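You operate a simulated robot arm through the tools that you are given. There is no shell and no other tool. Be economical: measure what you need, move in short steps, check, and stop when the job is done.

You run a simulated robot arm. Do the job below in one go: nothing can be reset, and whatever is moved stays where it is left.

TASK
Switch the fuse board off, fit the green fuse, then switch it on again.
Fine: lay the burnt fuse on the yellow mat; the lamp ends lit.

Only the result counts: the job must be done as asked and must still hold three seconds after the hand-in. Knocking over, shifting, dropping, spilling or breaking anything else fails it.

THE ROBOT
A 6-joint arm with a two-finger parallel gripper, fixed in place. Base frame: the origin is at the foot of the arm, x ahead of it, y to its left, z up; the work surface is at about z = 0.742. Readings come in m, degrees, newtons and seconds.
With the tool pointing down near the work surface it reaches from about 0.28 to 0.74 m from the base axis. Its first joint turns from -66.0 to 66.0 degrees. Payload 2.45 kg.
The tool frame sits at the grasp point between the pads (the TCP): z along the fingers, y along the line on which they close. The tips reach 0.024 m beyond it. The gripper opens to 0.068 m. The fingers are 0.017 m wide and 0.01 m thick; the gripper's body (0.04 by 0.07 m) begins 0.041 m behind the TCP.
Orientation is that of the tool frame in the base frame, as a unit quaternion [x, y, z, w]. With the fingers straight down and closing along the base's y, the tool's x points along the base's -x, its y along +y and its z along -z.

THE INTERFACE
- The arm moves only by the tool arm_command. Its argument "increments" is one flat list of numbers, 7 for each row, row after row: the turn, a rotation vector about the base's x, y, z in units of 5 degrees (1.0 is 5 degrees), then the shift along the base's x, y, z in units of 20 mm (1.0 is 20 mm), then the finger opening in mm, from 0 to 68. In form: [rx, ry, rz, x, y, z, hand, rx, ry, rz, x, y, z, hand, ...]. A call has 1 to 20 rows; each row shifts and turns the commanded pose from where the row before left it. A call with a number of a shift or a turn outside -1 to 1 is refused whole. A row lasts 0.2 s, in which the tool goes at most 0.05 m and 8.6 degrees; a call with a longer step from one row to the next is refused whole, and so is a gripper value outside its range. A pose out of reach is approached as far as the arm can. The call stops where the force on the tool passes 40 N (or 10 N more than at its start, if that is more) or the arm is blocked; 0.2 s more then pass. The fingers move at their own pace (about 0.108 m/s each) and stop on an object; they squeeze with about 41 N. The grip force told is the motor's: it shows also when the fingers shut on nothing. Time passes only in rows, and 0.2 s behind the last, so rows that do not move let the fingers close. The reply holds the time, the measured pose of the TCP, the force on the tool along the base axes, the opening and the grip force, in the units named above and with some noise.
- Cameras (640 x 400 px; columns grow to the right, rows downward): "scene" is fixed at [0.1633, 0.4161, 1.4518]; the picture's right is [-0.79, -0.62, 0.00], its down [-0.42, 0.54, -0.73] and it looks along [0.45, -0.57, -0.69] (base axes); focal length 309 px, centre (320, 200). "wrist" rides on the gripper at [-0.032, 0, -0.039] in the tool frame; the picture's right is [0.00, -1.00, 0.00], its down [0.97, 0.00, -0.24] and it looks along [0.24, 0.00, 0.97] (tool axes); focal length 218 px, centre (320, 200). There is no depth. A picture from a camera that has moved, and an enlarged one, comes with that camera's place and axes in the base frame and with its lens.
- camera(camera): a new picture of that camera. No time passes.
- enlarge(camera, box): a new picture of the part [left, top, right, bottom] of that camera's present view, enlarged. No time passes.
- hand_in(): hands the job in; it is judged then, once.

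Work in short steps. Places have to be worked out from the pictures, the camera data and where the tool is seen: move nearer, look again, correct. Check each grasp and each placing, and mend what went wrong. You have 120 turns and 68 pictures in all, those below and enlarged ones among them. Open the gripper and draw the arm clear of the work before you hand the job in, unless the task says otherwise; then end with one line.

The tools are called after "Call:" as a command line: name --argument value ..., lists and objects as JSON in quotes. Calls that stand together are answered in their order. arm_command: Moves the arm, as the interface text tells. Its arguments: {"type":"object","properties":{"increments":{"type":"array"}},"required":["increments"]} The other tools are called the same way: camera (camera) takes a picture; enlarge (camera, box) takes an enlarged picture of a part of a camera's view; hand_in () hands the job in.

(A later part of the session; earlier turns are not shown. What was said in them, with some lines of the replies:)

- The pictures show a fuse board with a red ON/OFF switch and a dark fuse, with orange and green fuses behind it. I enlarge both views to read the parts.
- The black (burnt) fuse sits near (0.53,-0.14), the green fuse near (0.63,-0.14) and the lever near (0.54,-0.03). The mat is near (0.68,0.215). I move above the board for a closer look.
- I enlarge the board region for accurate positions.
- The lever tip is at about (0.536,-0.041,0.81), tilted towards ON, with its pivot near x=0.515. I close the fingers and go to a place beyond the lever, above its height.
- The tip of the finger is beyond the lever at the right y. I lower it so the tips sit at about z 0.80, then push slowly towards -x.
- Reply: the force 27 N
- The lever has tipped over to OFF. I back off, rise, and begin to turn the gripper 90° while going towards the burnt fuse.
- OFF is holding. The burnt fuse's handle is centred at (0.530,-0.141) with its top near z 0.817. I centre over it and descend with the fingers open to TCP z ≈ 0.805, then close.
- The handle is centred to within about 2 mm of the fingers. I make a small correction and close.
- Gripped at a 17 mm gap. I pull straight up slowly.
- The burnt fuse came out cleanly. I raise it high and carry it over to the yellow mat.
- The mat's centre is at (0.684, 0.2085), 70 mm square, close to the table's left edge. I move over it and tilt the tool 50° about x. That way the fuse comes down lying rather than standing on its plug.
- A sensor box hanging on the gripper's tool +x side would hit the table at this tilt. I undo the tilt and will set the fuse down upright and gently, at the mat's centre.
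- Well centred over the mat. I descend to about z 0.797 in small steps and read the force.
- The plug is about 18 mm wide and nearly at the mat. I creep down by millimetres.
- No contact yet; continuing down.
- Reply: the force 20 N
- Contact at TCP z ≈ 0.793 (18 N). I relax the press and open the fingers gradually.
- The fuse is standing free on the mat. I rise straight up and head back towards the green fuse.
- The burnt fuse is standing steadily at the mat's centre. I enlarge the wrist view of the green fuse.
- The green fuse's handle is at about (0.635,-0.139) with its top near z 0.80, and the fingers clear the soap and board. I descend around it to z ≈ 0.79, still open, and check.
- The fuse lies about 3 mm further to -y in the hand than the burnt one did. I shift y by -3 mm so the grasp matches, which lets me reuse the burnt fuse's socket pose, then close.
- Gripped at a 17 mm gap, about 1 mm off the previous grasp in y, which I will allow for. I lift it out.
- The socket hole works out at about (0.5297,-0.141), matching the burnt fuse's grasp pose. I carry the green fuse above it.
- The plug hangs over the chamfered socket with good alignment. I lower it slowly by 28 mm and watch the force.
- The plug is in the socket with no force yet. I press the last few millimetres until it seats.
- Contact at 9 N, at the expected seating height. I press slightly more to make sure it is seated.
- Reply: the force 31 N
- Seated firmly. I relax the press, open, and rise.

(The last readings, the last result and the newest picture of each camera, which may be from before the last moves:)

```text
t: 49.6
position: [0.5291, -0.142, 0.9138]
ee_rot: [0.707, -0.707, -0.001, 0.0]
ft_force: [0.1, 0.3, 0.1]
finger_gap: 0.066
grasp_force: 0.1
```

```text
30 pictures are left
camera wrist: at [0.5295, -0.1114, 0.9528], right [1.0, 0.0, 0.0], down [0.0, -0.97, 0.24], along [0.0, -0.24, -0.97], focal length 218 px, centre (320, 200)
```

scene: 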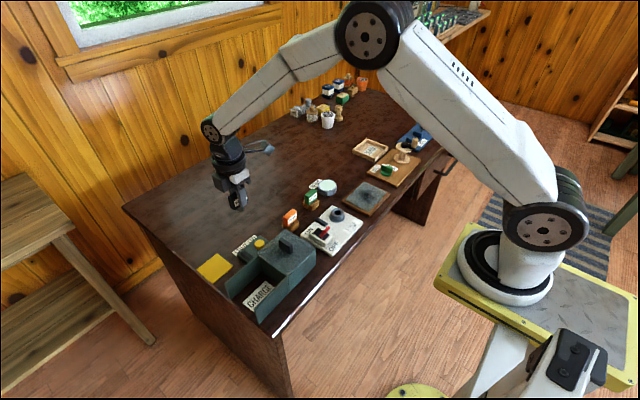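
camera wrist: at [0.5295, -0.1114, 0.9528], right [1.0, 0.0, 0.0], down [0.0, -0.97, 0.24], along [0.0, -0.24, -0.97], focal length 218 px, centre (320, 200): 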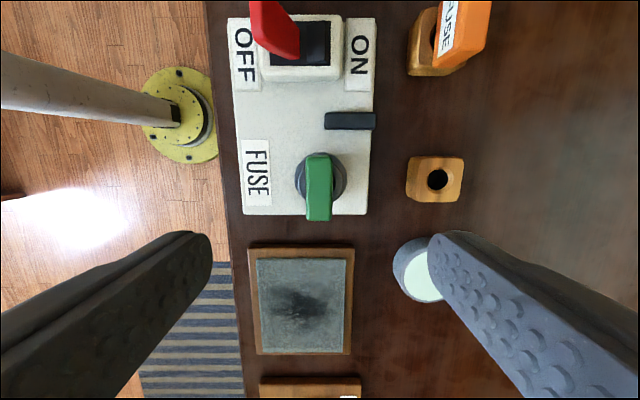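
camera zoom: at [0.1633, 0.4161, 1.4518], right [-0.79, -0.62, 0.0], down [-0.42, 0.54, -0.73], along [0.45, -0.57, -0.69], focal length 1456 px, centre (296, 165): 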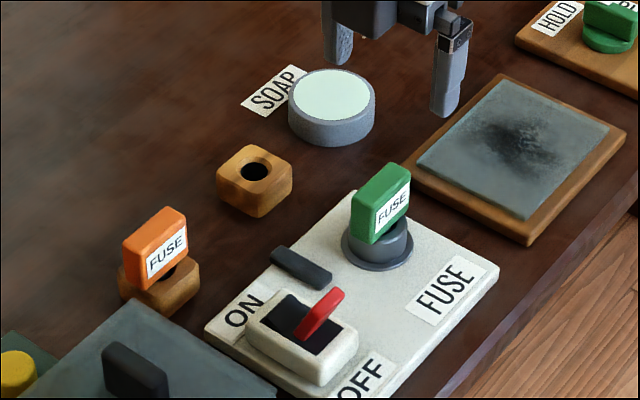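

The green fuse is fitted. I turn the gripper back, close it, and go to the near side of the lever (x ≈ 0.452, y ≈ -0.041), staying high.

Call:
arm_command --increments '[0, 0, -1, -0.214, 0.28, 0, 66, 0, 0, -1, -0.214, 0.28, 0, 66, 0, 0, -1, -0.214, 0.28, 0, 66, 0, 0, -1, -0.214, 0.28, 0, 66, 0, 0, -1, -0.214, 0.28, 0, 66, 0, 0, -1, -0.214, 0.28, 0, 66, 0, 0, -1, -0.214, 0.28, 0, 66, 0, 0, -1, -0.214, 0.28, 0, 66, 0, 0, -1, -0.214, 0.28, 0, 30, 0, 0, -1, -0.214, 0.28, 0, 0, 0, 0, -1, -0.214, 0.28, 0, 0, 0, 0, -1, -0.214, 0.28, 0, 0, 0, 0, -1, -0.214, 0.28, 0, 0, 0, 0, -1, -0.214, 0.28, 0, 0, 0, 0, -1, -0.214, 0.28, 0, 0, 0, 0, -1, -0.214, 0.28, 0, 0, 0, 0, -1, -0.214, 0.28, 0, 0, 0, 0, -1, -0.214, 0.28, 0, 0, 0, 0, 0, 0, 0, 0, 0]'

Call:
camera --camera "wrist"

Call:
enlarge --camera "scene" --box '[270, 175, 380, 260]'

```text
t: 53.6
position: [0.4523, -0.0418, 0.9138]
ee_rot: [0.001, 1.0, -0.001, 0.001]
ft_force: [0.4, -0.9, -0.1]
finger_gap: 0.0
grasp_force: 23.4
```

```text
29 pictures are left
camera wrist: at [0.4835, -0.0413, 0.9529], right [0.0, -1.0, 0.0], down [-0.97, 0.0, 0.24], along [-0.24, 0.0, -0.97], focal length 218 px, centre (320, 200)
```

wrist: 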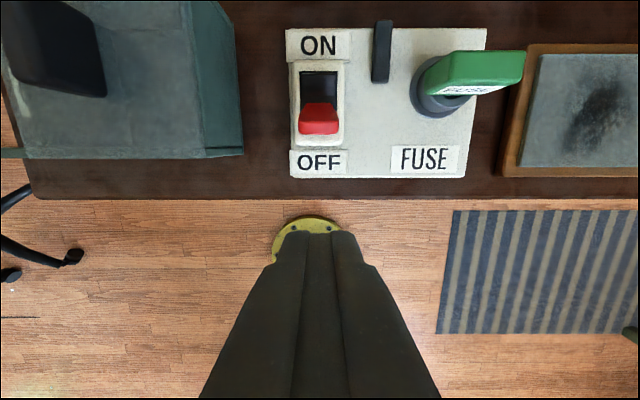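

```text
4.71 times, centred on (325, 218) of scene
camera zoom: at [0.1633, 0.4161, 1.4518], right [-0.79, -0.62, 0.0], down [-0.42, 0.54, -0.73], along [0.45, -0.57, -0.69], focal length 1456 px, centre (296, 118)
```

zoom: 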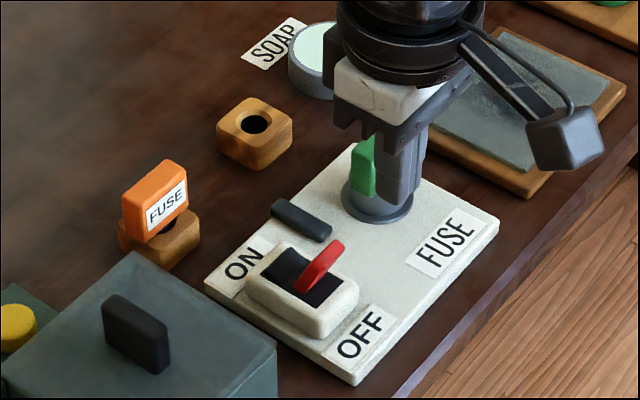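

The finger is lined up with the lever. I lower to z ≈ 0.822 and push slowly towards +x, up to about 0.525.

Call:
arm_command --increments '[0, 0, 0, 0, 0, -0.92, 0, 0, 0, 0, 0, 0, -0.92, 0, 0, 0, 0, 0, 0, -0.92, 0, 0, 0, 0, 0, 0, -0.92, 0, 0, 0, 0, 0, 0, -0.92, 0, 0, 0, 0, 0, 0, 0, 0, 0, 0, 0, 0.52, 0, 0, 0, 0, 0, 0, 0.52, 0, 0, 0, 0, 0, 0, 0.52, 0, 0, 0, 0, 0, 0, 0.52, 0, 0, 0, 0, 0, 0, 0.52, 0, 0, 0, 0, 0, 0, 0.52, 0, 0, 0, 0, 0, 0, 0.52, 0, 0, 0]'

Call:
enlarge --camera "scene" --box '[270, 175, 380, 260]'

```text
t: 56.5
position: [0.5173, -0.0408, 0.8223]
ee_rot: [0.001, 1.0, 0.0, -0.01]
ft_force: [-8.3, -0.1, 8.9]
finger_gap: 0.0
grasp_force: 23.8
stopped in row 13: the force on the tool passed its limit (the readings are from after the stop); the commanded pose is now the measured one
```

```text
4.71 times, centred on (325, 218) of scene
camera zoom: at [0.163, 0.4161, 1.4519], right [-0.79, -0.62, 0.0], down [-0.42, 0.54, -0.73], along [0.45, -0.57, -0.69], focal length 1456 px, centre (296, 118)
```

zoom: 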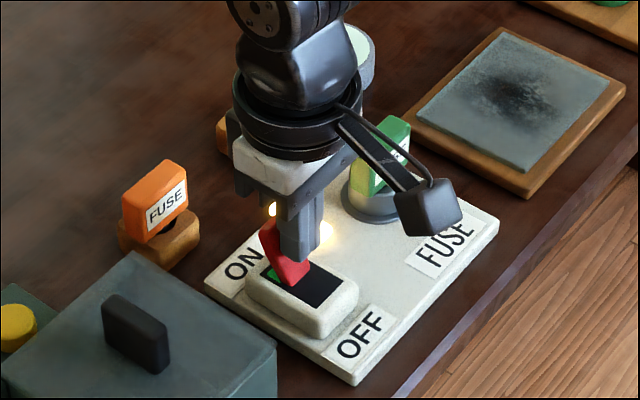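

The lever is at ON and the lamp glows. I back off, rise, open, and look over everything.

Call:
arm_command --increments '[0, 0, 0, -0.8, 0, 0, 0, 0, 0, 0, -0.8, 0, 0, 0, 0, 0, 0, 0, 0, 1, 0, 0, 0, 0, 0, 0, 1, 0, 0, 0, 0, 0, 0, 1, 0, 0, 0, 0, 0, 0, 1, 0, 0, 0, 0, 0, 0, 1, 60, 0, 0, 0, 0, 0, 1, 60, 0, 0, 0, 0, 0, 1, 60, 0, 0, 0, 0, -1, 1, 60, 0, 0, 0, -0.5, -1, 1, 60, 0, 0, 0, -0.5, -1, 1, 60, 0, 0, 0, 0, -1, 0, 60, 0, 0, 0, 0, -1, 0, 60, 0, 0, 0, 0, -1, 0, 60, 0, 0, 0, 0, -1, 0, 60, 0, 0, 0, 0, -1, 0, 60, 0, 0, 0, 0, 0, 0, 60, 0, 0, 0, 0, 0, 0, 60]'

Call:
camera --camera "scene"

Call:
enlarge --camera "scene" --box '[190, 165, 400, 310]'

```text
t: 60.5
position: [0.4651, -0.2018, 1.0228]
ee_rot: [0.001, 1.0, 0.0, -0.009]
ft_force: [0.1, -0.1, 0.8]
finger_gap: 0.0603
grasp_force: 0.1
```

```text
26 pictures are left
```

scene: 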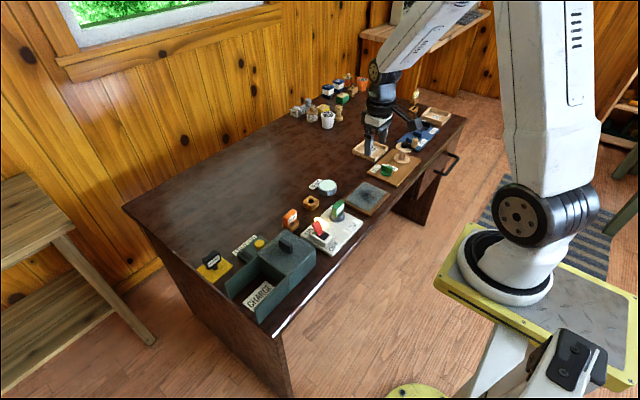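

```text
2.76 times, centred on (295, 238) of scene
camera zoom: at [0.1633, 0.4161, 1.4518], right [-0.79, -0.62, 0.0], down [-0.42, 0.54, -0.73], along [0.45, -0.57, -0.69], focal length 853 px, centre (389, 97)
```

zoom: 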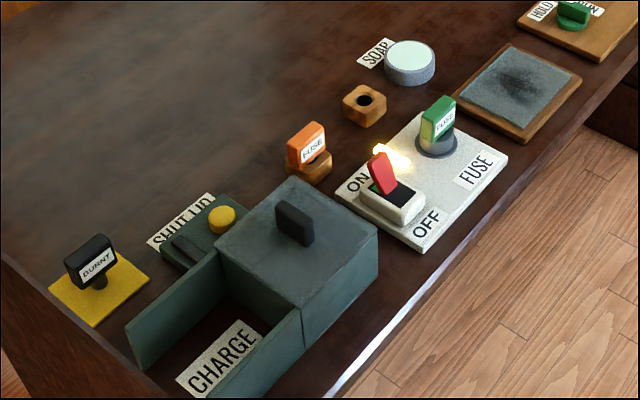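

The lamp is lit, the switch is at ON and the green fuse is seated. The burnt fuse stands on the mat and the arm is clear, so I hand in.

Call:
hand_in

```text
The job is handed in.
```

I switched the board off, fitted the green fuse and switched it back on: the lamp is lit, and the burnt fuse is on the yellow mat, standing upright on its plug rather than lying flat.
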